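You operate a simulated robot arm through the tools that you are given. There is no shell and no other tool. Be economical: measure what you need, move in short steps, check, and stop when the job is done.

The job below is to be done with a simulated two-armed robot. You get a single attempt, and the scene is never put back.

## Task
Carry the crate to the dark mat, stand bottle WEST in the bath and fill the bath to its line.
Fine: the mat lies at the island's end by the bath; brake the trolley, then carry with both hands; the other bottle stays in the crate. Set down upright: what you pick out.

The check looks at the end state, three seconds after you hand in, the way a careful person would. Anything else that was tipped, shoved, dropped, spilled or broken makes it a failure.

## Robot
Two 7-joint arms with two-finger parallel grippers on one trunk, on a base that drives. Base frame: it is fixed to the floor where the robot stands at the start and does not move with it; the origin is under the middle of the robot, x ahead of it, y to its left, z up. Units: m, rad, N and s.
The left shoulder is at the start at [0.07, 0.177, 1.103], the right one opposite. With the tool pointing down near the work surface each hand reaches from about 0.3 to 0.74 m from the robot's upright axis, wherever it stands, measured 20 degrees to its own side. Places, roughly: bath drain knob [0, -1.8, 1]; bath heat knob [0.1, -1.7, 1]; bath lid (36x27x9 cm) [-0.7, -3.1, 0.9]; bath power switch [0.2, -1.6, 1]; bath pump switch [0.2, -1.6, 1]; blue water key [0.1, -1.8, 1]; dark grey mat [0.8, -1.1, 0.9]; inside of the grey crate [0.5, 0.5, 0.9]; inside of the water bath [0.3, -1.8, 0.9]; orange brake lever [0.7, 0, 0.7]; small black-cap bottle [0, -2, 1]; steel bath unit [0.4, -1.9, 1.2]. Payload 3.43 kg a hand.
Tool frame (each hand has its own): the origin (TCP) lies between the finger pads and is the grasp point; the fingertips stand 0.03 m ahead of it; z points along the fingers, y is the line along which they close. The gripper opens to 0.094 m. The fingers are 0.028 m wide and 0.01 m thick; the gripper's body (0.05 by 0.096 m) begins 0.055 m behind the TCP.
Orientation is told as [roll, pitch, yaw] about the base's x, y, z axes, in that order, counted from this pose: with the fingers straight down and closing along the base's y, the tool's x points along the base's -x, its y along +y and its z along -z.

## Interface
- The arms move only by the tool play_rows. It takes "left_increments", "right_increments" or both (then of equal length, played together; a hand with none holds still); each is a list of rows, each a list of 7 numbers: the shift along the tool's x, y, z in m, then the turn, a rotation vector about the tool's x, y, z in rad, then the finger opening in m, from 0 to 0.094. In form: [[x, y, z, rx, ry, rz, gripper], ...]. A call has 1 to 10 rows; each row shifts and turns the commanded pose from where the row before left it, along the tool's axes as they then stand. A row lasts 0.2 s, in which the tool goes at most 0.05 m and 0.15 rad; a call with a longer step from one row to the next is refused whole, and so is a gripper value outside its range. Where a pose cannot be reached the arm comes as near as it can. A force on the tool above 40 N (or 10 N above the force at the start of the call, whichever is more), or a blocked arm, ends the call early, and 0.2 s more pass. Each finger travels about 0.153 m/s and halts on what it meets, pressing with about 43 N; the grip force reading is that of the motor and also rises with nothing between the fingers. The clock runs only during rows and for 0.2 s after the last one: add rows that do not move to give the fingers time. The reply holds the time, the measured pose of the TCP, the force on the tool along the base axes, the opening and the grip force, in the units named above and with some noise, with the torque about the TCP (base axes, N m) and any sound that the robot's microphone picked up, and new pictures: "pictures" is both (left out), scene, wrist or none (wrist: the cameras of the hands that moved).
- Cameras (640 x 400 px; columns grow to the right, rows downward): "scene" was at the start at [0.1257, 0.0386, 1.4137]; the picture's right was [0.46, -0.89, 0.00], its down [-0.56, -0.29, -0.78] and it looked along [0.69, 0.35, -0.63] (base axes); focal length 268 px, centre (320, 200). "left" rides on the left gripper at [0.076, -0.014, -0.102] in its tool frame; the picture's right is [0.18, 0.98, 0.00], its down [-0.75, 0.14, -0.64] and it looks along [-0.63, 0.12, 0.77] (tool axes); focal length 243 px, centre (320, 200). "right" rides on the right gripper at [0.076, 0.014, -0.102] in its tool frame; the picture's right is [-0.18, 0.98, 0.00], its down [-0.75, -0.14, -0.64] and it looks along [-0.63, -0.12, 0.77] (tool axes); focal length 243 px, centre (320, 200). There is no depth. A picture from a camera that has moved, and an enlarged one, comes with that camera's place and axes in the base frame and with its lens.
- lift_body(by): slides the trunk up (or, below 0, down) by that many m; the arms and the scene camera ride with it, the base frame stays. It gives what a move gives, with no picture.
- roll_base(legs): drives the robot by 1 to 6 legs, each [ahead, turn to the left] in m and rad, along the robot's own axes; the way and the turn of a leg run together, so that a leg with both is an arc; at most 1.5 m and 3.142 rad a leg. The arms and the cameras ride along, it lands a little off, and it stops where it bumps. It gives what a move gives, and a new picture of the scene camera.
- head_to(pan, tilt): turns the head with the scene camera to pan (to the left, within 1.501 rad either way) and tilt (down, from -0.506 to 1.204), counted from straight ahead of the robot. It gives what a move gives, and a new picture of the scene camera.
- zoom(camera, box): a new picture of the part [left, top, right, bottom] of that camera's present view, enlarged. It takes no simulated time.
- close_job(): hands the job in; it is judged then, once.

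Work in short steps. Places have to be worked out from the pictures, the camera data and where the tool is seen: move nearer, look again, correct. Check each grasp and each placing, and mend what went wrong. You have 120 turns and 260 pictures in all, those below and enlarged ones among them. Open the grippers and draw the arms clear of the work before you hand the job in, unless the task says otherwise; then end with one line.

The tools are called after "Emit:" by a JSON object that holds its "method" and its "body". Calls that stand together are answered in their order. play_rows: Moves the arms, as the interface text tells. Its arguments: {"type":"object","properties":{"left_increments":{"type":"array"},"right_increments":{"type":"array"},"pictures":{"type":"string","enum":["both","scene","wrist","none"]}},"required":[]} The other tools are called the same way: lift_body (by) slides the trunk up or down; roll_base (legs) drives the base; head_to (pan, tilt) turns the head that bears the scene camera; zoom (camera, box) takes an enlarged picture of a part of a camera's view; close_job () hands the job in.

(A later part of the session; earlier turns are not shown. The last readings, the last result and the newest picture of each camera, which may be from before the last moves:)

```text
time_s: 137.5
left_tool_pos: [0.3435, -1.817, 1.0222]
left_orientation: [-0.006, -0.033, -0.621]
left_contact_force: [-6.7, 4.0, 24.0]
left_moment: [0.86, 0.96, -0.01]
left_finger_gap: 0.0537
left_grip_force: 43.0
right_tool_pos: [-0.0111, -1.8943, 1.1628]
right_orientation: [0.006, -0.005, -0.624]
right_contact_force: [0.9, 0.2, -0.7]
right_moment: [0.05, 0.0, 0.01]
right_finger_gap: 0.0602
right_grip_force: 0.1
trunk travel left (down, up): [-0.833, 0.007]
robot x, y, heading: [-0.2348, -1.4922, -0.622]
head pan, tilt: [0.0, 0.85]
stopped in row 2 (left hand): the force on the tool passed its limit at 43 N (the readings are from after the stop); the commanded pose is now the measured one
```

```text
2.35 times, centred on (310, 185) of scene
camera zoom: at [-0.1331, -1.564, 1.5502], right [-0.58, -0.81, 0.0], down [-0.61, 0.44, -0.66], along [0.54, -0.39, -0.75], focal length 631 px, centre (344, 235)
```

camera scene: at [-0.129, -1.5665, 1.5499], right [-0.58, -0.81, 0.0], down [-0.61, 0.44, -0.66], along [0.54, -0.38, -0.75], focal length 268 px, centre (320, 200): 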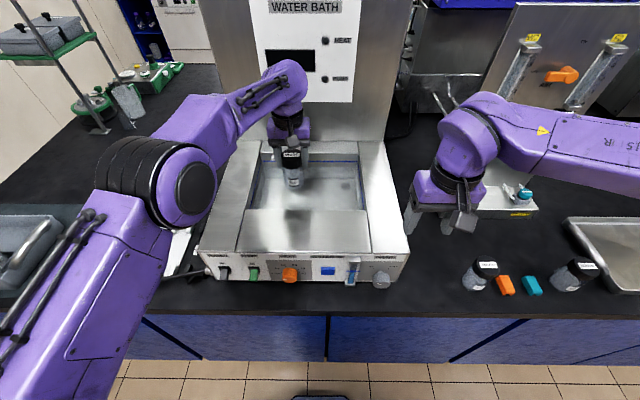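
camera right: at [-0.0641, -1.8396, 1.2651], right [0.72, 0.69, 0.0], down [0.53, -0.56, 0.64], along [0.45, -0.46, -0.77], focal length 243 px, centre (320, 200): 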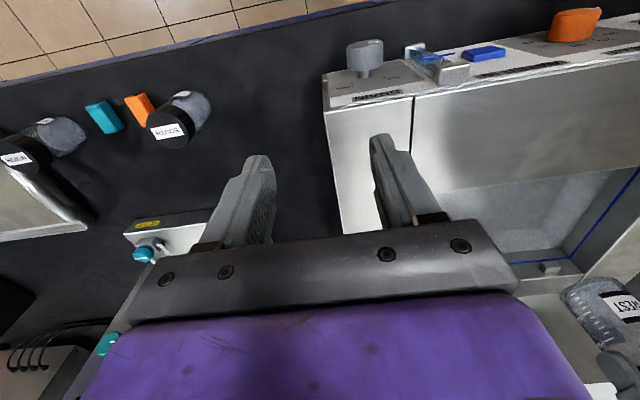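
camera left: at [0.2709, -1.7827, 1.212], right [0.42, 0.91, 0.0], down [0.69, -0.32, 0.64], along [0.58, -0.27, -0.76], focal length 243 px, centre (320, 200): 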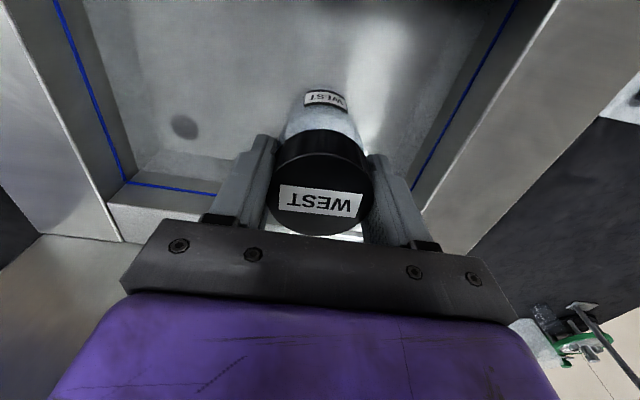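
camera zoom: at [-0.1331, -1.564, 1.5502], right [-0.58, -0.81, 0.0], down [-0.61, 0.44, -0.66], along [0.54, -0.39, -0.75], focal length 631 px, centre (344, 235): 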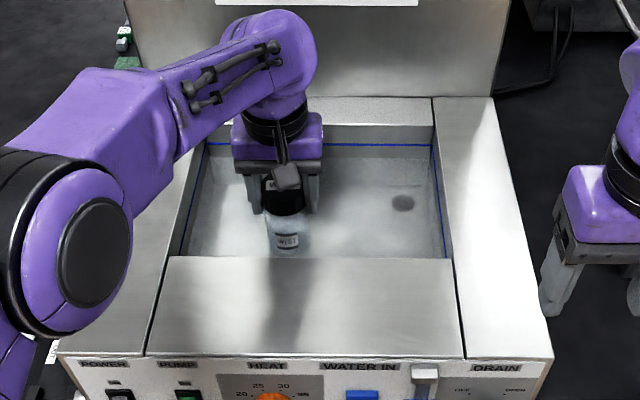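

Contact with the basin floor at TCP z≈1.022, with slight tilt from pressing. I ease up 4 mm and level the hand.

Emit:
{"method": "play_rows", "body": {"left_increments": [[0, 0, -0.003, 0, 0, 0, 0], [0, 0, -0.003, 0, 0.03, 0, 0], [0, 0, 0, 0, 0, 0, 0]], "pictures": "wrist"}}

```text
time_s: 138.3
left_tool_pos: [0.3441, -1.8178, 1.0233]
left_orientation: [-0.003, 0.002, -0.618]
left_contact_force: [-0.3, -0.1, -1.9]
left_moment: [0.0, 0.02, 0.0]
left_finger_gap: 0.0537
left_grip_force: 43.3
right_tool_pos: [-0.0102, -1.8961, 1.1615]
right_orientation: [0.004, -0.002, -0.625]
right_contact_force: [-0.1, -0.2, 0.2]
right_moment: [-0.01, 0.0, -0.02]
right_finger_gap: 0.0601
right_grip_force: 0.0
trunk travel left (down, up): [-0.833, 0.007]
robot x, y, heading: [-0.2326, -1.4892, -0.622]
head pan, tilt: [0.0, 0.85]
camera left: at [0.2756, -1.7851, 1.1244], right [0.42, 0.91, 0.0], down [0.7, -0.32, 0.64], along [0.58, -0.27, -0.77], focal length 243 px, centre (320, 200)
```

left: 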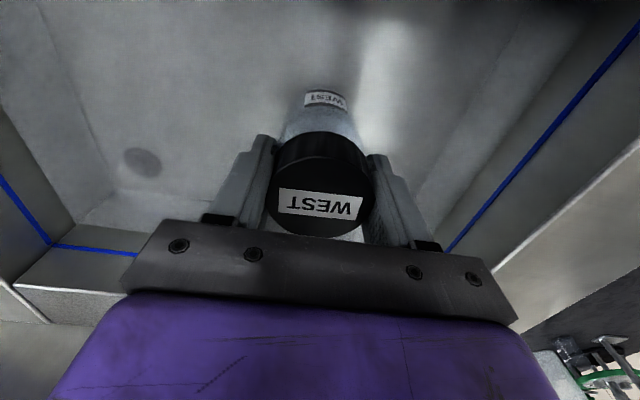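

Freely hanging and level again, just above the floor. I lower 2 mm and read the force.

Emit:
{"method": "play_rows", "body": {"left_increments": [[0, 0, 0.0015, 0, 0, 0, 0], [0, 0, 0, 0, 0, 0, 0]], "pictures": "none"}}

```text
time_s: 138.9
left_tool_pos: [0.3447, -1.8184, 1.0215]
left_orientation: [-0.002, 0.0, -0.619]
left_contact_force: [0.4, -0.9, -0.5]
left_moment: [-0.02, -0.05, 0.03]
left_finger_gap: 0.053
left_grip_force: 43.1
right_tool_pos: [-0.0099, -1.8949, 1.1621]
right_orientation: [0.003, -0.002, -0.625]
right_contact_force: [0.4, 0.2, -0.1]
right_moment: [0.03, -0.02, 0.01]
right_finger_gap: 0.0599
right_grip_force: 0.1
trunk travel left (down, up): [-0.833, 0.007]
robot x, y, heading: [-0.2372, -1.49, -0.625]
head pan, tilt: [0.0, 0.85]
```

Emit:
{"method": "play_rows", "body": {"left_increments": [[0, 0, 0.0015, 0, 0, 0, 0], [0, 0, 0, 0, 0, 0, 0]], "pictures": "none"}}

```text
time_s: 139.5
left_tool_pos: [0.3439, -1.8177, 1.0212]
left_orientation: [-0.004, -0.001, -0.621]
left_contact_force: [1.1, -0.5, 6.8]
left_moment: [-0.12, -0.31, 0.02]
left_finger_gap: 0.0534
left_grip_force: 43.2
right_tool_pos: [-0.0091, -1.8949, 1.1628]
right_orientation: [0.003, -0.002, -0.623]
right_contact_force: [0.3, -0.1, -0.1]
right_moment: [0.01, -0.02, 0.0]
right_finger_gap: 0.0602
right_grip_force: 0.0
trunk travel left (down, up): [-0.833, 0.007]
robot x, y, heading: [-0.2345, -1.4877, -0.619]
head pan, tilt: [0.0, 0.85]
```

The bottle stands lightly on the floor. I open the fingers gradually and rise.

Emit:
{"method": "play_rows", "body": {"left_increments": [[0, 0, 0, 0, 0, 0, 0.05], [0, 0, 0, 0, 0, 0, 0.055], [0, 0, 0, 0, 0, 0, 0.065], [0, 0, 0, 0, 0, 0, 0.08], [0, 0, 0, 0, 0, 0, 0.08]], "pictures": "wrist"}}

Emit:
{"method": "play_rows", "body": {"left_increments": [[0, 0, -0.02, 0, 0, 0, 0.08], [0, 0, -0.03, 0, 0, 0, 0.08], [0, 0, -0.04, 0, 0, 0, 0.08], [0, 0, -0.04, 0, 0, 0, 0.08], [0, 0, -0.04, 0, 0, 0, 0.08]]}}

Emit:
{"method": "zoom", "body": {"camera": "scene", "box": [190, 100, 430, 300]}}

```text
time_s: 140.7
left_tool_pos: [0.3447, -1.818, 1.0203]
left_orientation: [-0.002, 0.003, -0.62]
left_contact_force: [0.6, 0.1, 0.8]
left_moment: [-0.02, 0.01, 0.0]
left_finger_gap: 0.08
left_grip_force: 0.1
right_tool_pos: [-0.0087, -1.8963, 1.1619]
right_orientation: [0.003, -0.002, -0.625]
right_contact_force: [0.2, -0.1, 0.0]
right_moment: [-0.03, -0.01, -0.03]
right_finger_gap: 0.0599
right_grip_force: 0.0
trunk travel left (down, up): [-0.833, 0.007]
robot x, y, heading: [-0.2355, -1.4916, -0.619]
head pan, tilt: [0.0, 0.85]
camera left: at [0.2757, -1.7851, 1.1222], right [0.42, 0.91, 0.0], down [0.7, -0.32, 0.64], along [0.58, -0.27, -0.77], focal length 243 px, centre (320, 200)
```

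left: 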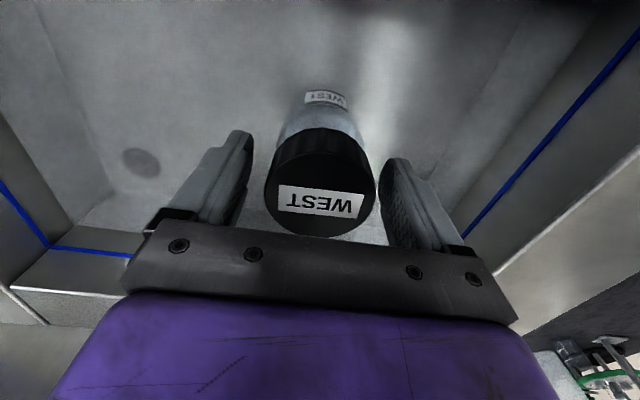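

```text
time_s: 141.9
left_tool_pos: [0.3429, -1.8155, 1.1905]
left_orientation: [-0.007, 0.002, -0.617]
left_contact_force: [-0.7, 0.1, -0.3]
left_moment: [0.02, -0.02, -0.02]
left_finger_gap: 0.0802
left_grip_force: 0.0
right_tool_pos: [-0.0097, -1.8953, 1.1633]
right_orientation: [0.002, -0.001, -0.627]
right_contact_force: [-0.3, -0.4, 0.1]
right_moment: [-0.01, -0.01, -0.02]
right_finger_gap: 0.06
right_grip_force: 0.0
trunk travel left (down, up): [-0.833, 0.007]
robot x, y, heading: [-0.2344, -1.4883, -0.625]
head pan, tilt: [0.0, 0.85]
camera scene: at [-0.1305, -1.5659, 1.55], right [-0.58, -0.81, 0.0], down [-0.61, 0.44, -0.66], along [0.54, -0.39, -0.75], focal length 268 px, centre (320, 200)
camera left: at [0.2746, -1.7831, 1.2922], right [0.42, 0.91, 0.0], down [0.7, -0.32, 0.64], along [0.58, -0.27, -0.77], focal length 243 px, centre (320, 200)
```

scene: 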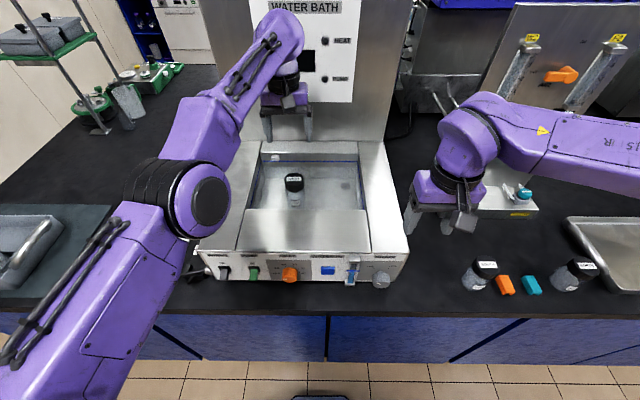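
left: 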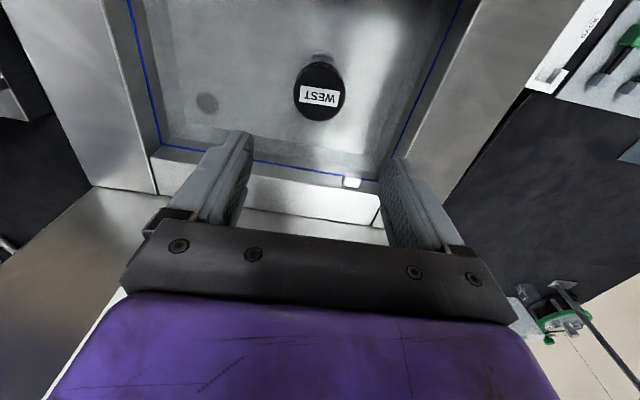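

```text
2.00 times, centred on (310, 200) of scene
camera zoom: at [-0.1305, -1.5659, 1.55], right [-0.58, -0.81, 0.0], down [-0.61, 0.44, -0.66], along [0.54, -0.39, -0.75], focal length 536 px, centre (340, 200)
```

zoom: 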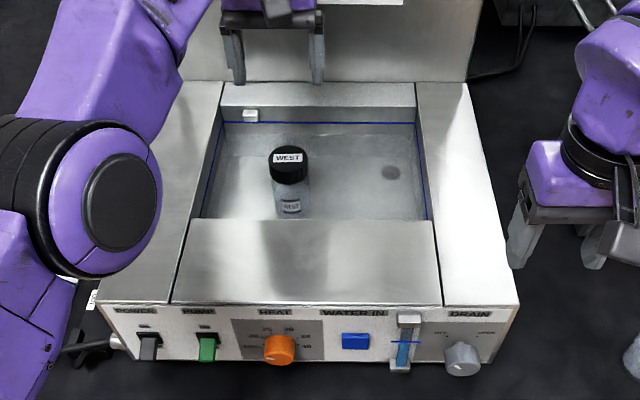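

WEST stands upright in the bath with its mark visible. I retract the left hand and bring the right hand, fingers closed, toward the front of the blue WATER IN key (≈ forward 0.44, lateral 0.02, z 0.94).

Emit:
{"method": "play_rows", "body": {"left_increments": [[0.03, 0.01, 0, 0, 0, 0, 0.08], [0.03, 0.01, 0, 0, 0, 0, 0.08], [0.03, 0.01, 0, 0, 0, 0, 0.08], [0.03, 0.01, 0, 0, 0, 0, 0.08], [0.02, 0.01, 0, 0, 0, 0, 0.08]], "right_increments": [[0.016, 0.03, 0, 0, 0, 0, 0.03], [0.016, 0.03, 0, 0, 0, 0, 0], [0.016, 0.03, 0, 0, 0, 0, 0], [0.016, 0.03, 0, 0, 0, 0, 0], [0.016, 0.03, 0, 0, 0, 0, 0]]}}

```text
time_s: 143.1
left_tool_pos: [0.3442, -1.8027, 1.2176]
left_orientation: [-0.006, 0.003, -0.619]
left_contact_force: [0.3, 0.8, -0.1]
left_moment: [0.01, 0.01, 0.01]
left_finger_gap: 0.0798
left_grip_force: 0.1
left hand out of reach, approached as far as the arm can: row 1, 2, 3, 4, 5
right_tool_pos: [0.0158, -1.7235, 1.1644]
right_orientation: [0.001, -0.001, -0.625]
right_contact_force: [0.2, 0.9, -0.3]
right_moment: [-0.04, 0.05, -0.02]
right_finger_gap: 0.0
right_grip_force: 33.3
trunk travel left (down, up): [-0.833, 0.007]
robot x, y, heading: [-0.2353, -1.4911, -0.624]
head pan, tilt: [0.0, 0.85]
camera scene: at [-0.1287, -1.5635, 1.55], right [-0.58, -0.81, 0.0], down [-0.61, 0.44, -0.66], along [0.54, -0.39, -0.75], focal length 268 px, centre (320, 200)
camera right: at [-0.0397, -1.6671, 1.2664], right [0.72, 0.69, 0.0], down [0.53, -0.56, 0.64], along [0.44, -0.46, -0.77], focal length 243 px, centre (320, 200)
camera left: at [0.2759, -1.7707, 1.3194], right [0.42, 0.91, 0.0], down [0.7, -0.32, 0.64], along [0.58, -0.27, -0.77], focal length 243 px, centre (320, 200)
```

scene: 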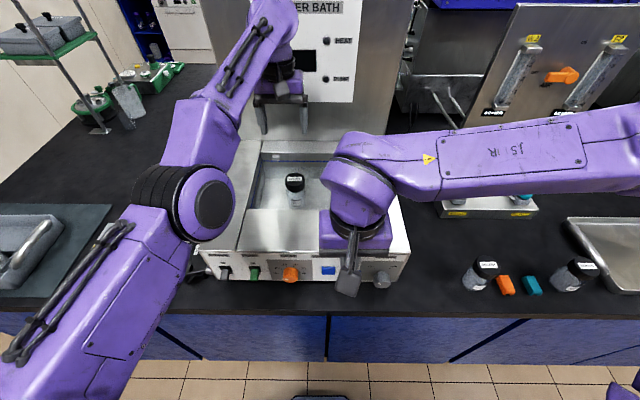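
right: 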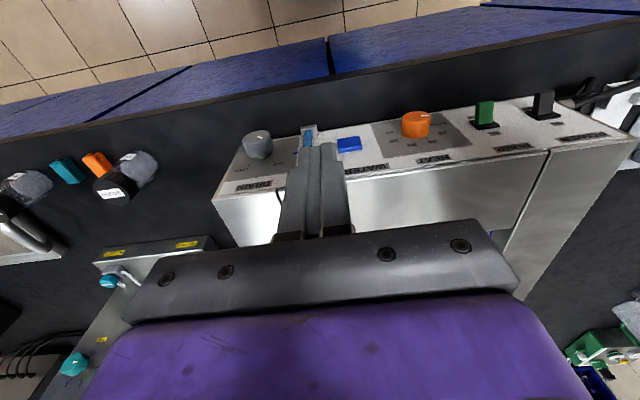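
left: 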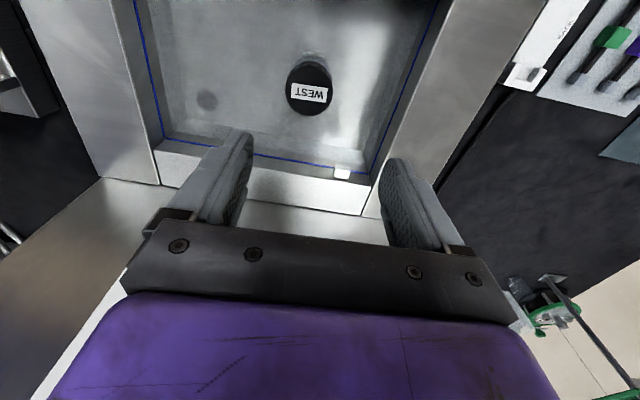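

The left arm's elbow is at its straight limit; it can stay there and leave with the base later. The key is confirmed at (0.107, −1.76, 0.94). I shift the right hand 2 cm left, pitch its fingers slightly forward, and lower it in front of the key.

Emit:
{"method": "play_rows", "body": {"right_increments": [[0, 0.0055, 0, 0, -0.125, 0, 0], [0, 0.0055, 0, 0, -0.125, 0, 0], [0, 0.0055, 0, 0, -0.125, 0, 0], [0, 0.0055, 0, 0, -0.125, 0, 0], [0.0187, 0, 0.0342, 0, 0, 0, 0], [0.0187, 0, 0.0342, 0, 0, 0, 0], [0.0187, 0, 0.0342, 0, 0, 0, 0]]}}

```text
time_s: 144.7
left_tool_pos: [0.3441, -1.8045, 1.2171]
left_orientation: [-0.003, 0.001, -0.619]
left_contact_force: [0.6, 0.0, 0.3]
left_moment: [-0.01, 0.01, -0.02]
left_finger_gap: 0.0801
left_grip_force: 0.0
right_tool_pos: [0.0273, -1.7088, 1.048]
right_orientation: [0.004, -0.504, -0.626]
right_contact_force: [-0.7, 0.4, 0.5]
right_moment: [0.0, -0.01, 0.0]
right_finger_gap: 0.0
right_grip_force: 32.7
trunk travel left (down, up): [-0.833, 0.007]
robot x, y, heading: [-0.2348, -1.4883, -0.619]
head pan, tilt: [0.0, 0.85]
camera scene: at [-0.1293, -1.5649, 1.55], right [-0.58, -0.81, 0.0], down [-0.61, 0.44, -0.66], along [0.54, -0.39, -0.75], focal length 268 px, centre (320, 200)
camera right: at [-0.0605, -1.6284, 1.1006], right [0.7, 0.7, 0.09], down [0.2, -0.32, 0.92], along [0.68, -0.63, -0.37], focal length 243 px, centre (320, 200)
```

scene: 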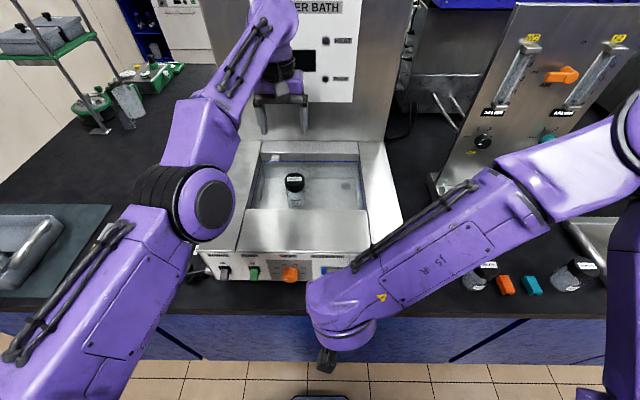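
right: 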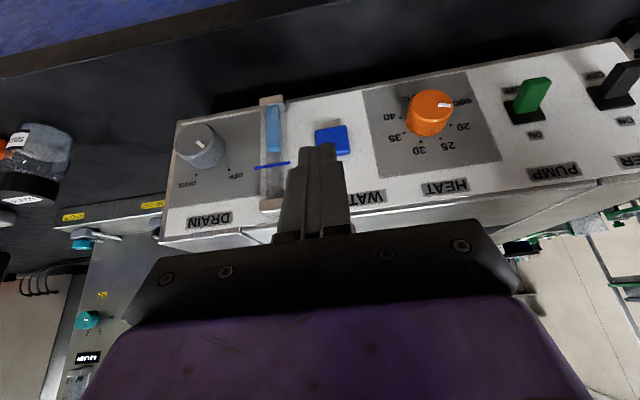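

Clear view of the panel: sight-glass level is below the line. I lower 8 cm more, shift 5 mm left, and approach the key to within ≈2 cm.

Emit:
{"method": "play_rows", "body": {"right_increments": [[0.0192, 0.0025, 0.0351, 0, 0, 0, 0], [0.0192, 0.0025, 0.0351, 0, 0, 0, 0], [-0.0263, 0, 0.0144, 0, 0, 0, 0], [-0.0263, 0, 0.0144, 0, 0, 0, 0]]}}

Emit:
{"method": "zoom", "body": {"camera": "right", "box": [200, 60, 440, 220]}}

```text
time_s: 145.7
left_tool_pos: [0.3434, -1.8052, 1.2176]
left_orientation: [-0.005, 0.002, -0.619]
left_contact_force: [-0.4, -0.6, -0.2]
left_moment: [-0.01, -0.01, 0.02]
left_finger_gap: 0.0799
left_grip_force: 0.0
right_tool_pos: [0.0769, -1.74, 0.9657]
right_orientation: [0.003, -0.499, -0.627]
right_contact_force: [-6.8, 1.6, -4.4]
right_moment: [0.14, 0.19, -0.07]
right_finger_gap: 0.0001
right_grip_force: 32.8
trunk travel left (down, up): [-0.833, 0.007]
robot x, y, heading: [-0.2343, -1.4894, -0.621]
head pan, tilt: [0.0, 0.85]
heard: click
camera scene: at [-0.1311, -1.5655, 1.55], right [-0.58, -0.81, 0.0], down [-0.61, 0.44, -0.66], along [0.54, -0.39, -0.75], focal length 268 px, centre (320, 200)
camera right: at [-0.011, -1.6602, 1.0198], right [0.71, 0.7, 0.09], down [0.2, -0.32, 0.92], along [0.68, -0.63, -0.37], focal length 243 px, centre (320, 200)
```

scene: 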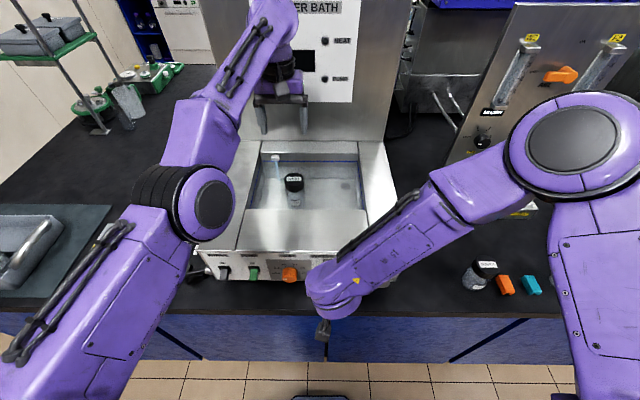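
right: 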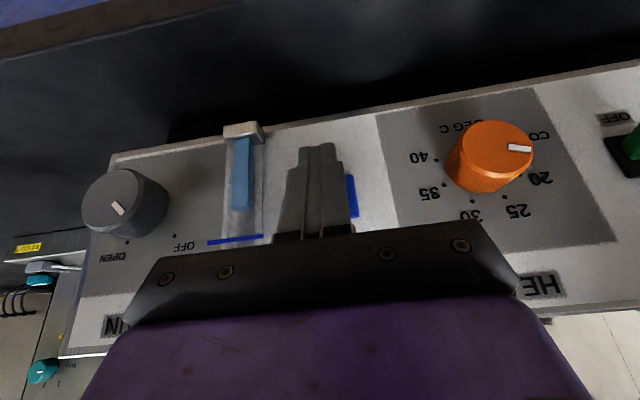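

```text
2.50 times, centred on (320, 140) of right
camera zoom: at [-0.011, -1.6602, 1.0198], right [0.71, 0.7, 0.09], down [0.2, -0.32, 0.92], along [0.68, -0.63, -0.37], focal length 606 px, centre (320, 350)
```

zoom: 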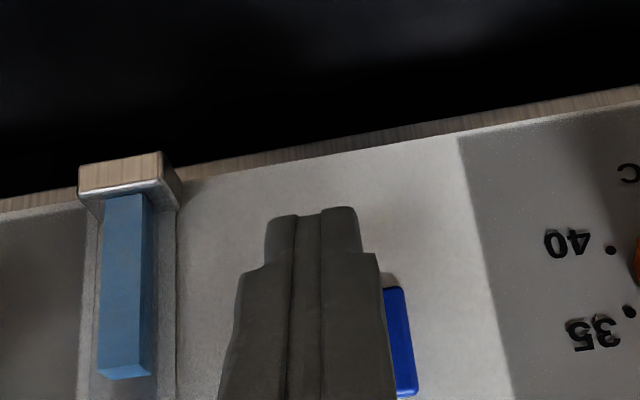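

A click, and water is streaming into the bath. I hold still for a second and watch the sight glass.

Emit:
{"method": "play_rows", "body": {"right_increments": [[0, 0, 0, 0, 0, 0, 0], [0, 0, 0, 0, 0, 0, 0], [0, 0, 0, 0, 0, 0, 0]], "pictures": "none"}}

Emit:
{"method": "zoom", "body": {"camera": "right", "box": [180, 110, 300, 250]}}

```text
time_s: 146.5
left_tool_pos: [0.3423, -1.8056, 1.2174]
left_orientation: [-0.004, 0.0, -0.62]
left_contact_force: [-0.4, -0.6, -0.4]
left_moment: [0.03, -0.01, 0.0]
left_finger_gap: 0.0801
left_grip_force: 0.0
right_tool_pos: [0.0773, -1.7395, 0.9668]
right_orientation: [0.006, -0.5, -0.626]
right_contact_force: [-7.9, 4.2, -9.5]
right_moment: [0.25, 0.35, -0.05]
right_finger_gap: 0.0
right_grip_force: 33.2
trunk travel left (down, up): [-0.833, 0.007]
robot x, y, heading: [-0.2332, -1.489, -0.621]
head pan, tilt: [0.0, 0.85]
```

```text
2.86 times, centred on (240, 180) of right
camera zoom: at [-0.0106, -1.6601, 1.0201], right [0.71, 0.7, 0.09], down [0.2, -0.32, 0.92], along [0.68, -0.63, -0.37], focal length 693 px, centre (549, 257)
```

zoom: 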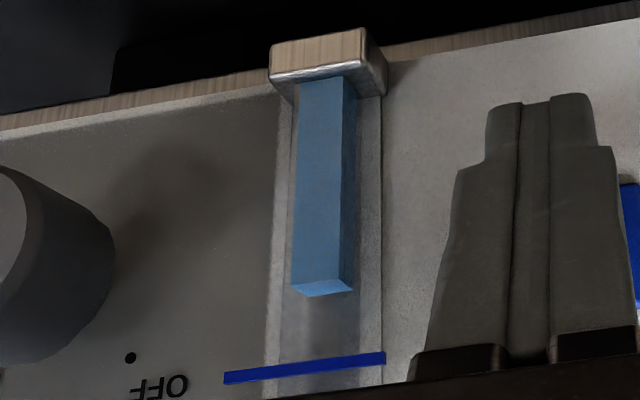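

The level rises slowly. I hold 2 s more to measure the rate.

Emit:
{"method": "play_rows", "body": {"right_increments": [[0, 0, 0, 0, 0, 0, 0], [0, 0, 0, 0, 0, 0, 0], [0, 0, 0, 0, 0, 0, 0], [0, 0, 0, 0, 0, 0, 0], [0, 0, 0, 0, 0, 0, 0], [0, 0, 0, 0, 0, 0, 0], [0, 0, 0, 0, 0, 0, 0], [0, 0, 0, 0, 0, 0, 0], [0, 0, 0, 0, 0, 0, 0]], "pictures": "none"}}

Emit:
{"method": "zoom", "body": {"camera": "right", "box": [180, 110, 300, 250]}}

```text
time_s: 148.5
left_tool_pos: [0.3421, -1.8034, 1.2197]
left_orientation: [-0.004, 0.0, -0.621]
left_contact_force: [-0.3, -0.4, -0.7]
left_moment: [0.02, 0.02, -0.02]
left_finger_gap: 0.0802
left_grip_force: 0.0
right_tool_pos: [0.0774, -1.7381, 0.9674]
right_orientation: [0.006, -0.504, -0.628]
right_contact_force: [-6.6, 5.2, 2.5]
right_moment: [0.08, 0.05, -0.01]
right_finger_gap: 0.0002
right_grip_force: 32.8
trunk travel left (down, up): [-0.833, 0.007]
robot x, y, heading: [-0.2347, -1.4916, -0.623]
head pan, tilt: [0.0, 0.85]
```

```text
2.86 times, centred on (240, 180) of right
camera zoom: at [-0.0107, -1.6593, 1.0208], right [0.7, 0.7, 0.09], down [0.2, -0.32, 0.93], along [0.68, -0.63, -0.37], focal length 693 px, centre (549, 257)
```

zoom: 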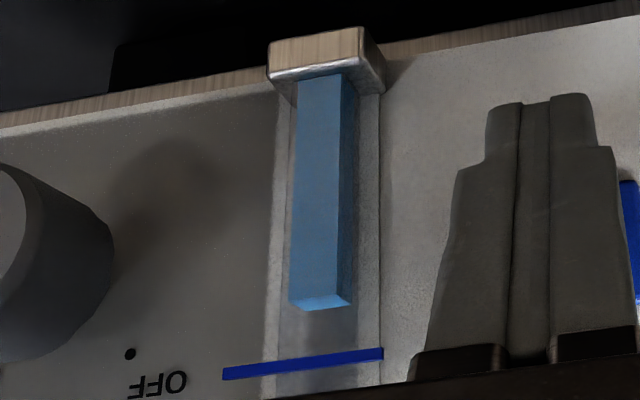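

Rate ≈8 px/s in this zoom with about 60 px to go (~7 s). I hold about 4.4 s more and recheck.

Emit:
{"method": "play_rows", "body": {"right_increments": [[0, 0, 0, 0, 0, 0, 0], [0, 0, 0, 0, 0, 0, 0], [0, 0, 0, 0, 0, 0, 0], [0, 0, 0, 0, 0, 0, 0], [0, 0, 0, 0, 0, 0, 0], [0, 0, 0, 0, 0, 0, 0], [0, 0, 0, 0, 0, 0, 0], [0, 0, 0, 0, 0, 0, 0], [0, 0, 0, 0, 0, 0, 0], [0, 0, 0, 0, 0, 0, 0]], "pictures": "none"}}

Emit:
{"method": "play_rows", "body": {"right_increments": [[0, 0, 0, 0, 0, 0, 0], [0, 0, 0, 0, 0, 0, 0], [0, 0, 0, 0, 0, 0, 0], [0, 0, 0, 0, 0, 0, 0], [0, 0, 0, 0, 0, 0, 0], [0, 0, 0, 0, 0, 0, 0]], "pictures": "none"}}

Emit:
{"method": "zoom", "body": {"camera": "right", "box": [180, 110, 300, 250]}}

Emit:
{"method": "zoom", "body": {"camera": "scene", "box": [240, 130, 390, 220]}}

```text
time_s: 150.7
left_tool_pos: [0.3413, -1.8042, 1.2192]
left_orientation: [-0.003, 0.002, -0.618]
left_contact_force: [0.8, -0.8, -0.2]
left_moment: [-0.02, -0.01, 0.0]
left_finger_gap: 0.08
left_grip_force: 0.1
right_tool_pos: [0.0762, -1.7386, 0.9679]
right_orientation: [0.004, -0.502, -0.627]
right_contact_force: [-5.2, 5.7, 1.7]
right_moment: [0.1, 0.11, 0.06]
right_finger_gap: 0.0
right_grip_force: 33.0
trunk travel left (down, up): [-0.833, 0.007]
robot x, y, heading: [-0.2338, -1.4872, -0.619]
head pan, tilt: [0.0, 0.85]
```

```text
time_s: 152.1
left_tool_pos: [0.3425, -1.8051, 1.2196]
left_orientation: [-0.003, -0.001, -0.619]
left_contact_force: [0.4, -0.4, -0.4]
left_moment: [-0.01, 0.01, 0.01]
left_finger_gap: 0.08
left_grip_force: 0.1
right_tool_pos: [0.0767, -1.7397, 0.9674]
right_orientation: [0.006, -0.503, -0.625]
right_contact_force: [-5.2, 5.3, -0.7]
right_moment: [0.13, 0.12, 0.01]
right_finger_gap: 0.0
right_grip_force: 33.2
trunk travel left (down, up): [-0.833, 0.007]
robot x, y, heading: [-0.2341, -1.4904, -0.624]
head pan, tilt: [0.0, 0.85]
```

```text
2.86 times, centred on (240, 180) of right
camera zoom: at [-0.0106, -1.6594, 1.0207], right [0.71, 0.7, 0.09], down [0.2, -0.32, 0.93], along [0.68, -0.63, -0.37], focal length 693 px, centre (549, 257)
```

zoom: 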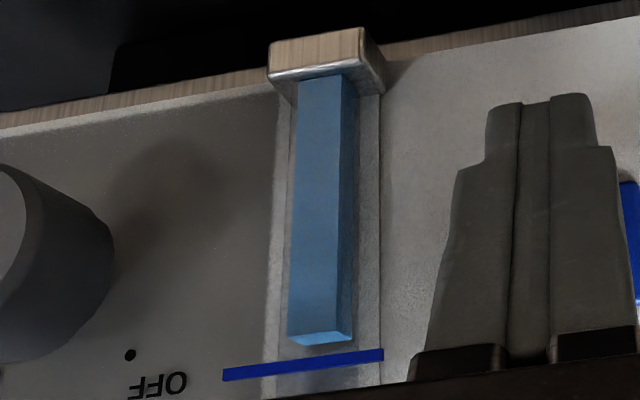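

```text
4.27 times, centred on (315, 175) of scene
camera zoom: at [-0.1317, -1.5642, 1.5502], right [-0.58, -0.81, 0.0], down [-0.61, 0.44, -0.66], along [0.54, -0.39, -0.75], focal length 1144 px, centre (341, 307)
```

zoom: 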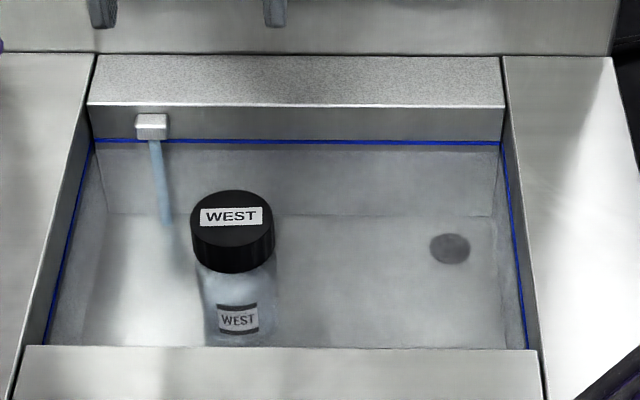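

The level is close (≈2 s to go). I release the key now to learn whether the flow stops by itself.

Emit:
{"method": "play_rows", "body": {"right_increments": [[0.0263, 0, -0.0144, 0, 0, 0, 0]], "pictures": "scene"}}

Emit:
{"method": "zoom", "body": {"camera": "right", "box": [180, 90, 340, 250]}}

Emit:
{"method": "zoom", "body": {"camera": "scene", "box": [240, 130, 390, 220]}}

```text
time_s: 152.5
left_tool_pos: [0.3446, -1.8046, 1.2178]
left_orientation: [-0.004, 0.0, -0.619]
left_contact_force: [0.3, -1.3, -0.2]
left_moment: [0.01, -0.01, -0.03]
left_finger_gap: 0.0798
left_grip_force: 0.0
right_tool_pos: [0.0545, -1.7232, 0.9664]
right_orientation: [0.004, -0.505, -0.629]
right_contact_force: [-0.5, -0.8, 0.9]
right_moment: [0.0, -0.02, 0.01]
right_finger_gap: 0.0
right_grip_force: 32.8
trunk travel left (down, up): [-0.833, 0.007]
robot x, y, heading: [-0.2345, -1.4897, -0.626]
head pan, tilt: [0.0, 0.85]
camera scene: at [-0.1299, -1.565, 1.55], right [-0.58, -0.81, 0.0], down [-0.61, 0.44, -0.66], along [0.54, -0.39, -0.75], focal length 268 px, centre (320, 200)
```

scene: 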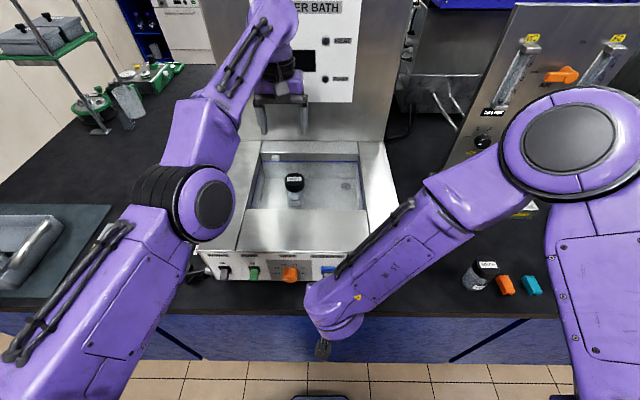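

```text
2.50 times, centred on (260, 170) of right
camera zoom: at [-0.0328, -1.643, 1.0201], right [0.71, 0.7, 0.09], down [0.2, -0.32, 0.93], along [0.68, -0.63, -0.37], focal length 606 px, centre (470, 275)
```

zoom: 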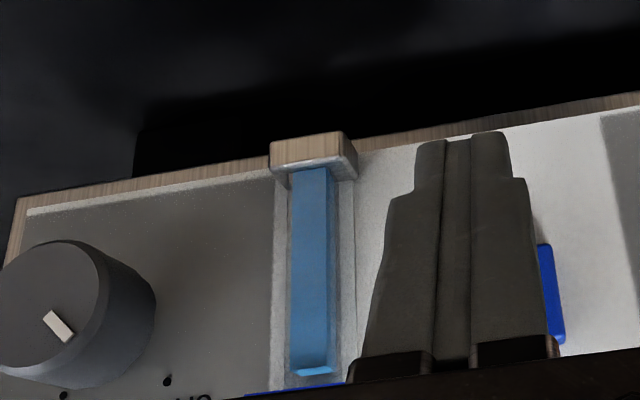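

```text
4.27 times, centred on (315, 175) of scene
camera zoom: at [-0.1299, -1.565, 1.55], right [-0.58, -0.81, 0.0], down [-0.61, 0.44, -0.66], along [0.54, -0.39, -0.75], focal length 1144 px, centre (341, 307)
```

zoom: 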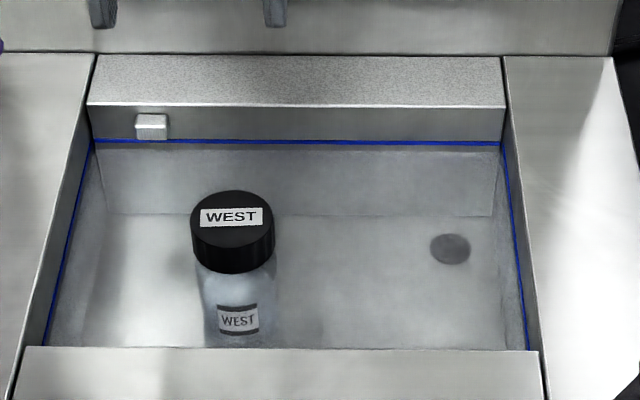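

The flow stops on release. I check the sight glass more closely from the hand camera.

Emit:
{"method": "play_rows", "body": {"right_increments": [[0.03, 0.03, -0.02, 0, 0, 0, 0], [0.0, 0.03, -0.03, 0, 0, 0, 0]], "pictures": "wrist"}}

Emit:
{"method": "zoom", "body": {"camera": "right", "box": [170, 80, 290, 220]}}

```text
time_s: 153.1
left_tool_pos: [0.3427, -1.8032, 1.2182]
left_orientation: [-0.005, 0.001, -0.62]
left_contact_force: [0.0, 0.5, 0.9]
left_moment: [0.0, -0.01, 0.0]
left_finger_gap: 0.08
left_grip_force: 0.0
right_tool_pos: [0.0483, -1.643, 0.9972]
right_orientation: [0.003, -0.504, -0.626]
right_contact_force: [0.3, 0.1, 0.5]
right_moment: [-0.02, -0.01, 0.0]
right_finger_gap: 0.0002
right_grip_force: 32.7
trunk travel left (down, up): [-0.833, 0.007]
robot x, y, heading: [-0.2334, -1.488, -0.621]
head pan, tilt: [0.0, 0.85]
camera right: at [-0.0389, -1.5628, 1.051], right [0.71, 0.7, 0.09], down [0.2, -0.32, 0.93], along [0.68, -0.63, -0.37], focal length 243 px, centre (320, 200)
```

right: 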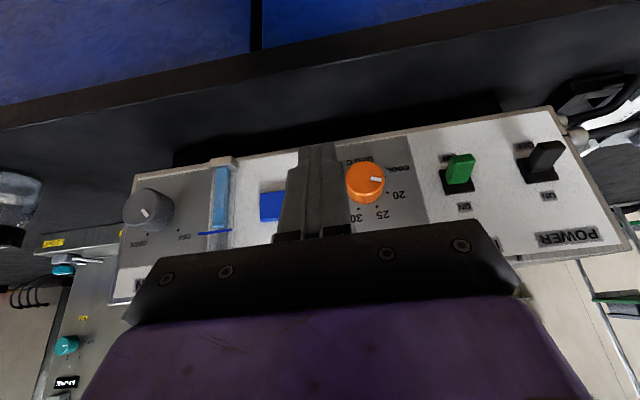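

```text
2.86 times, centred on (230, 150) of right
camera zoom: at [-0.0389, -1.5628, 1.051], right [0.71, 0.7, 0.09], down [0.2, -0.32, 0.93], along [0.68, -0.63, -0.37], focal length 693 px, centre (577, 343)
```

zoom: 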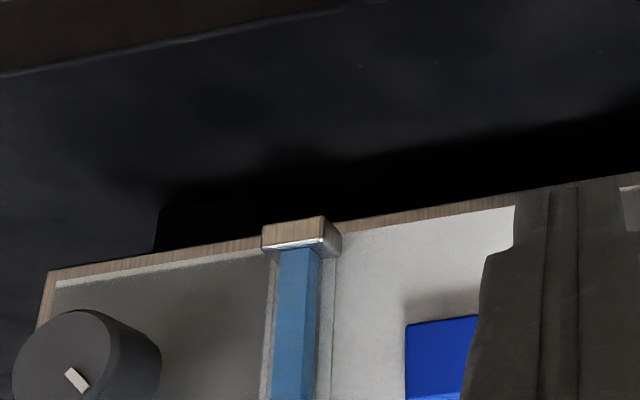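

Emit:
{"method": "zoom", "body": {"camera": "right", "box": [190, 200, 250, 245]}}

```text
8.89 times, centred on (220, 222) of right
camera zoom: at [-0.0389, -1.5628, 1.051], right [0.71, 0.7, 0.09], down [0.2, -0.32, 0.93], along [0.68, -0.63, -0.37], focal length 2157 px, centre (1209, 0)
```

zoom: 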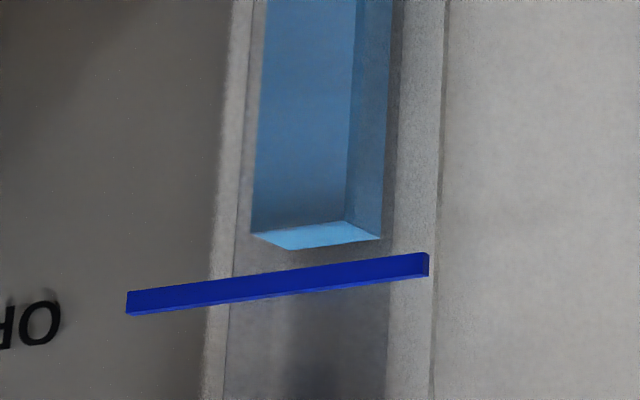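

The level is ≈7 mm below the line (≈2.9 mm/s). I press again and hold about 1.5 s, then check while still pressing.

Emit:
{"method": "play_rows", "body": {"right_increments": [[0, -0.03, 0.03, 0, 0, 0, 0], [-0.03, -0.03, 0.02, 0, 0, 0, 0], [-0.0263, 0, 0.0144, 0, 0, 0, 0], [0, 0, 0, 0, 0, 0, 0], [0, 0, 0, 0, 0, 0, 0], [0, 0, 0, 0, 0, 0, 0], [0, 0, 0, 0, 0, 0, 0]], "pictures": "none"}}

Emit:
{"method": "zoom", "body": {"camera": "right", "box": [205, 200, 265, 245]}}

Emit:
{"method": "zoom", "body": {"camera": "scene", "box": [250, 140, 320, 180]}}

```text
time_s: 154.7
left_tool_pos: [0.3425, -1.8051, 1.2184]
left_orientation: [-0.003, -0.001, -0.619]
left_contact_force: [0.0, 0.4, 0.3]
left_moment: [0.02, 0.03, -0.03]
left_finger_gap: 0.0799
left_grip_force: 0.1
right_tool_pos: [0.0776, -1.7387, 0.9679]
right_orientation: [0.004, -0.501, -0.627]
right_contact_force: [-9.4, 5.0, -3.3]
right_moment: [0.16, 0.27, -0.05]
right_finger_gap: 0.0
right_grip_force: 32.7
trunk travel left (down, up): [-0.833, 0.007]
robot x, y, heading: [-0.2328, -1.4917, -0.623]
head pan, tilt: [0.0, 0.85]
heard: click
```

```text
8.89 times, centred on (235, 222) of right
camera zoom: at [-0.0101, -1.6593, 1.0214], right [0.71, 0.7, 0.09], down [0.2, -0.32, 0.92], along [0.68, -0.63, -0.37], focal length 2157 px, centre (1076, 0)
```

zoom: 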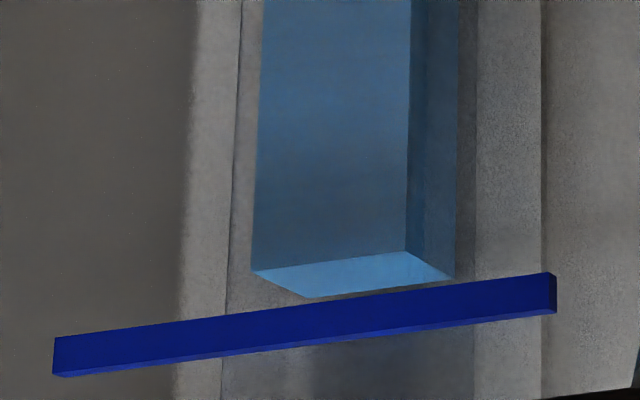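

```text
9.14 times, centred on (285, 160) of scene
camera zoom: at [-0.132, -1.5648, 1.5501], right [-0.58, -0.81, 0.0], down [-0.61, 0.44, -0.66], along [0.54, -0.39, -0.75], focal length 2451 px, centre (640, 566)
```

zoom: 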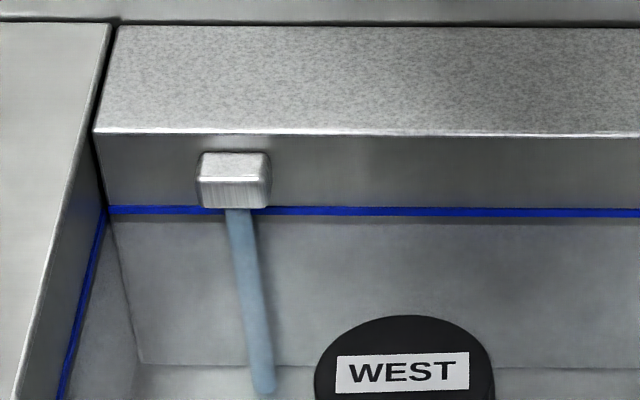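

Still ≈5 mm below by the basin's own line. Hold 1 s more.

Emit:
{"method": "play_rows", "body": {"right_increments": [[0, 0, 0, 0, 0, 0, 0], [0, 0, 0, 0, 0, 0, 0], [0, 0, 0, 0, 0, 0, 0], [0, 0, 0, 0, 0, 0, 0]], "pictures": "none"}}

Emit:
{"method": "zoom", "body": {"camera": "right", "box": [205, 200, 265, 245]}}

Emit:
{"method": "zoom", "body": {"camera": "scene", "box": [250, 140, 320, 180]}}

```text
time_s: 155.7
left_tool_pos: [0.3423, -1.8049, 1.219]
left_orientation: [-0.004, 0.0, -0.618]
left_contact_force: [-0.2, -0.8, -0.1]
left_moment: [-0.01, 0.02, 0.0]
left_finger_gap: 0.0798
left_grip_force: 0.0
right_tool_pos: [0.0785, -1.7393, 0.9693]
right_orientation: [0.004, -0.503, -0.627]
right_contact_force: [-9.8, 4.7, -3.4]
right_moment: [0.12, 0.29, -0.04]
right_finger_gap: 0.0001
right_grip_force: 32.7
trunk travel left (down, up): [-0.833, 0.007]
robot x, y, heading: [-0.2352, -1.4887, -0.622]
head pan, tilt: [0.0, 0.85]
```

```text
8.89 times, centred on (235, 222) of right
camera zoom: at [-0.0099, -1.6593, 1.0216], right [0.71, 0.7, 0.09], down [0.2, -0.32, 0.93], along [0.68, -0.63, -0.37], focal length 2157 px, centre (1076, 0)
```

zoom: 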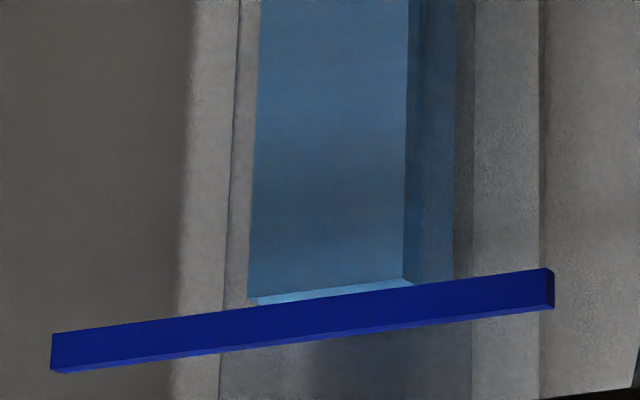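

```text
9.14 times, centred on (285, 160) of scene
camera zoom: at [-0.1321, -1.5646, 1.5502], right [-0.58, -0.81, 0.0], down [-0.61, 0.44, -0.66], along [0.54, -0.39, -0.75], focal length 2451 px, centre (640, 566)
```

zoom: 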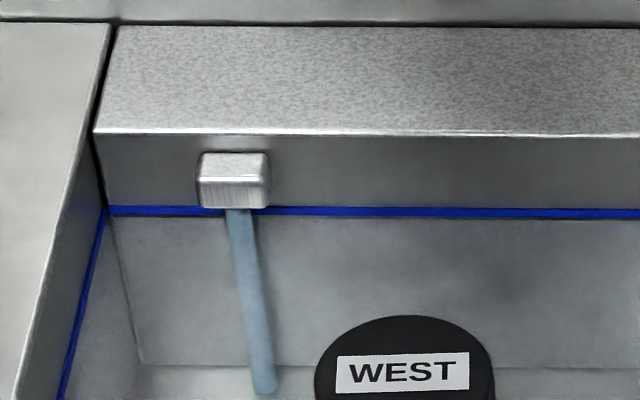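

About 3 mm to go. Hold 0.6 s more and check again.

Emit:
{"method": "play_rows", "body": {"right_increments": [[0, 0, 0, 0, 0, 0, 0], [0, 0, 0, 0, 0, 0, 0]], "pictures": "none"}}

Emit:
{"method": "zoom", "body": {"camera": "right", "box": [205, 200, 265, 245]}}

Emit:
{"method": "zoom", "body": {"camera": "scene", "box": [250, 150, 290, 175]}}

```text
time_s: 156.3
left_tool_pos: [0.342, -1.8048, 1.2183]
left_orientation: [-0.002, 0.0, -0.62]
left_contact_force: [0.6, 0.4, -0.1]
left_moment: [0.0, -0.03, 0.01]
left_finger_gap: 0.0798
left_grip_force: 0.0
right_tool_pos: [0.0768, -1.7402, 0.9686]
right_orientation: [0.004, -0.504, -0.627]
right_contact_force: [-8.7, 4.9, -3.2]
right_moment: [0.13, 0.23, -0.05]
right_finger_gap: 0.0
right_grip_force: 33.1
trunk travel left (down, up): [-0.833, 0.007]
robot x, y, heading: [-0.2326, -1.4876, -0.623]
head pan, tilt: [0.0, 0.85]
```

```text
8.89 times, centred on (235, 222) of right
camera zoom: at [-0.0099, -1.6593, 1.0216], right [0.71, 0.7, 0.09], down [0.2, -0.32, 0.93], along [0.68, -0.63, -0.37], focal length 2157 px, centre (1076, 0)
```

zoom: 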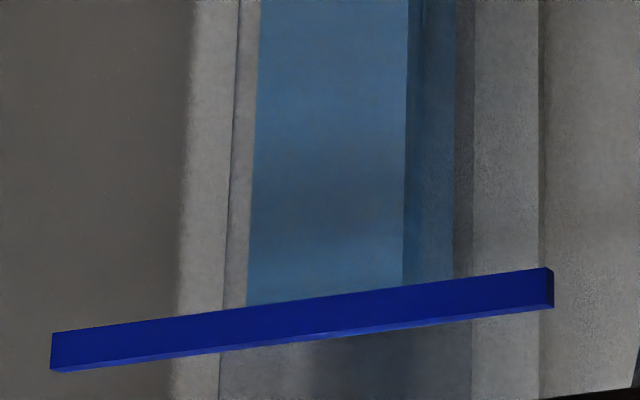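

```text
16.00 times, centred on (270, 162) of scene
camera zoom: at [-0.1322, -1.5646, 1.5502], right [-0.58, -0.81, 0.0], down [-0.61, 0.44, -0.66], along [0.54, -0.39, -0.75], focal length 4290 px, centre (1120, 800)
```

zoom: 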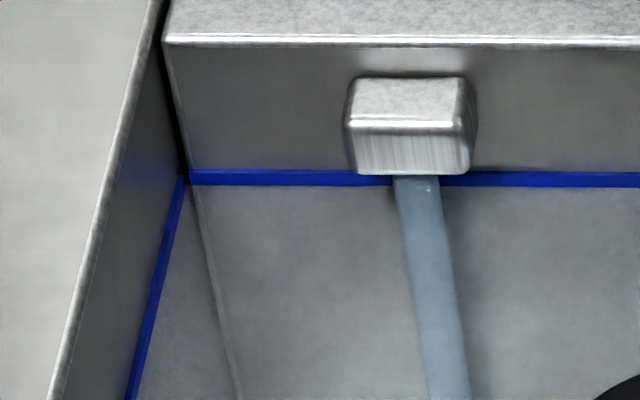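

The level edge is now just behind the line. One more 0.2 s, then release and withdraw.

Emit:
{"method": "play_rows", "body": {"right_increments": [[0, 0, 0, 0, 0, 0, 0], [0.03, 0, -0.0164, 0, 0, 0, 0], [0.03, 0.02, -0.0164, 0, 0, 0, 0]], "pictures": "wrist"}}

Emit:
{"method": "zoom", "body": {"camera": "right", "box": [200, 170, 280, 230]}}

Emit:
{"method": "zoom", "body": {"camera": "scene", "box": [250, 150, 290, 175]}}

```text
time_s: 157.1
left_tool_pos: [0.3428, -1.8037, 1.218]
left_orientation: [-0.006, 0.001, -0.621]
left_contact_force: [1.9, -0.3, 0.4]
left_moment: [0.01, 0.01, 0.0]
left_finger_gap: 0.08
left_grip_force: 0.1
right_tool_pos: [0.0364, -1.681, 0.9672]
right_orientation: [0.003, -0.505, -0.626]
right_contact_force: [0.2, 0.0, 0.2]
right_moment: [0.0, -0.01, -0.02]
right_finger_gap: 0.0
right_grip_force: 33.3
trunk travel left (down, up): [-0.833, 0.007]
robot x, y, heading: [-0.2334, -1.4905, -0.618]
head pan, tilt: [0.0, 0.85]
camera right: at [-0.0519, -1.6018, 1.02], right [0.71, 0.7, 0.09], down [0.2, -0.32, 0.93], along [0.68, -0.63, -0.37], focal length 243 px, centre (320, 200)
```

right: 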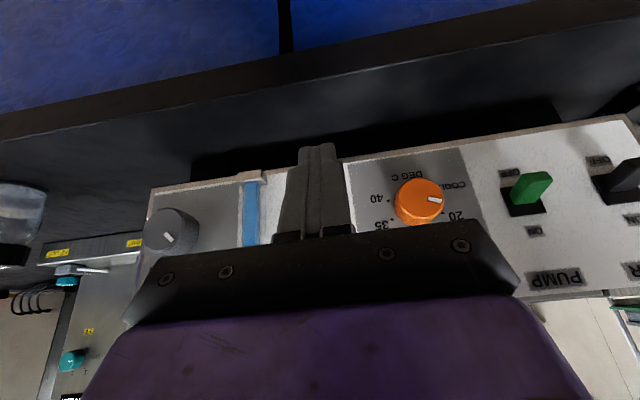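

```text
6.67 times, centred on (240, 200) of right
camera zoom: at [-0.0519, -1.6018, 1.02], right [0.71, 0.7, 0.09], down [0.2, -0.32, 0.93], along [0.68, -0.63, -0.37], focal length 1618 px, centre (853, 200)
```

zoom: 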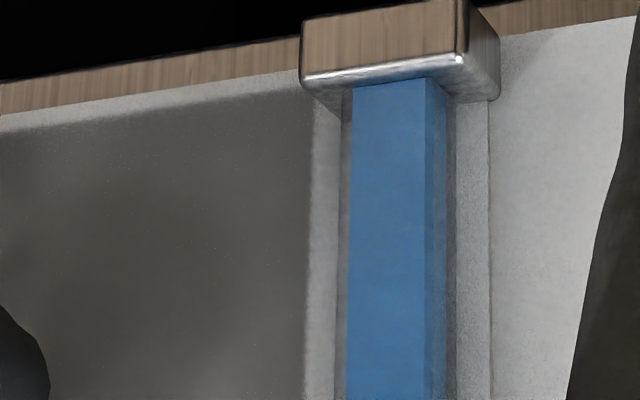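

```text
16.00 times, centred on (270, 162) of scene
camera zoom: at [-0.1304, -1.5627, 1.5502], right [-0.58, -0.81, 0.0], down [-0.61, 0.44, -0.66], along [0.54, -0.39, -0.75], focal length 4290 px, centre (1120, 800)
```

zoom: 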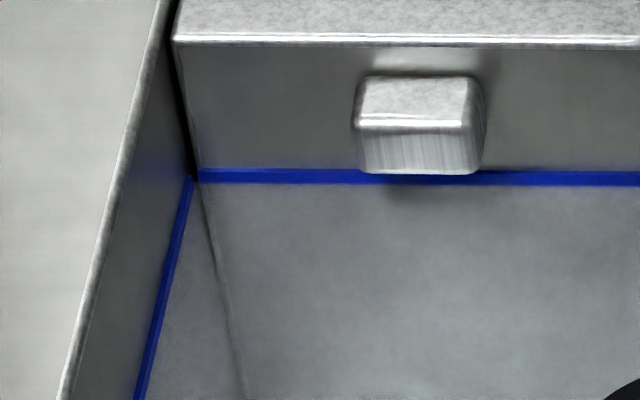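

Flow is off. I move the hand aside for a clear view of the sight glass.

Emit:
{"method": "play_rows", "body": {"right_increments": [[0.0, 0.045, -0.01, 0, 0, 0, 0], [0.0, 0.02, -0.02, 0, 0, 0, 0]], "pictures": "none"}}

Emit:
{"method": "zoom", "body": {"camera": "right", "box": [160, 150, 280, 250]}}

```text
time_s: 157.7
left_tool_pos: [0.3434, -1.8047, 1.2182]
left_orientation: [-0.005, 0.003, -0.618]
left_contact_force: [-0.7, 0.0, 0.3]
left_moment: [0.01, -0.04, 0.01]
left_finger_gap: 0.0797
left_grip_force: 0.0
right_tool_pos: [0.0623, -1.6203, 0.9926]
right_orientation: [0.003, -0.502, -0.626]
right_contact_force: [0.8, 0.4, -0.2]
right_moment: [-0.04, -0.03, 0.0]
right_finger_gap: 0.0002
right_grip_force: 32.6
trunk travel left (down, up): [-0.833, 0.007]
robot x, y, heading: [-0.2347, -1.4888, -0.623]
head pan, tilt: [0.0, 0.85]
```

```text
4.00 times, centred on (220, 200) of right
camera zoom: at [-0.0254, -1.5405, 1.0466], right [0.71, 0.7, 0.09], down [0.2, -0.32, 0.93], along [0.68, -0.63, -0.37], focal length 970 px, centre (720, 200)
```

zoom: 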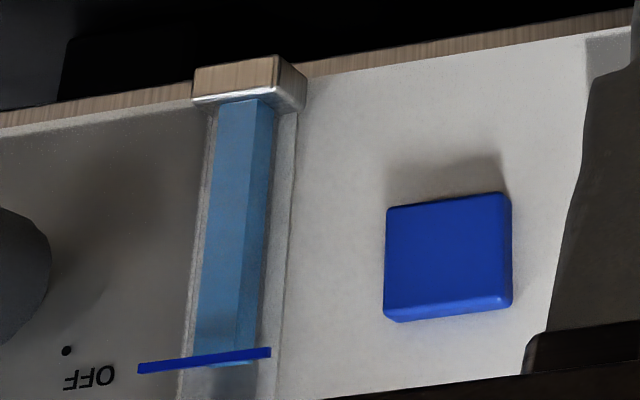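

Emit:
{"method": "zoom", "body": {"camera": "right", "box": [190, 222, 238, 254]}}

```text
12.50 times, centred on (214, 238) of right
camera zoom: at [-0.0254, -1.5405, 1.0466], right [0.71, 0.7, 0.09], down [0.2, -0.32, 0.93], along [0.68, -0.63, -0.37], focal length 3033 px, centre (1645, -275)
```

zoom: 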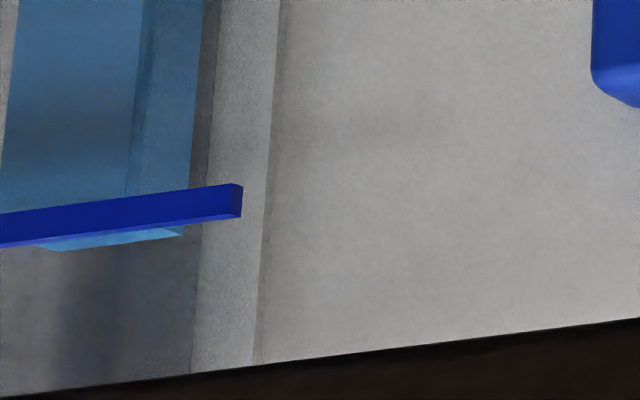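

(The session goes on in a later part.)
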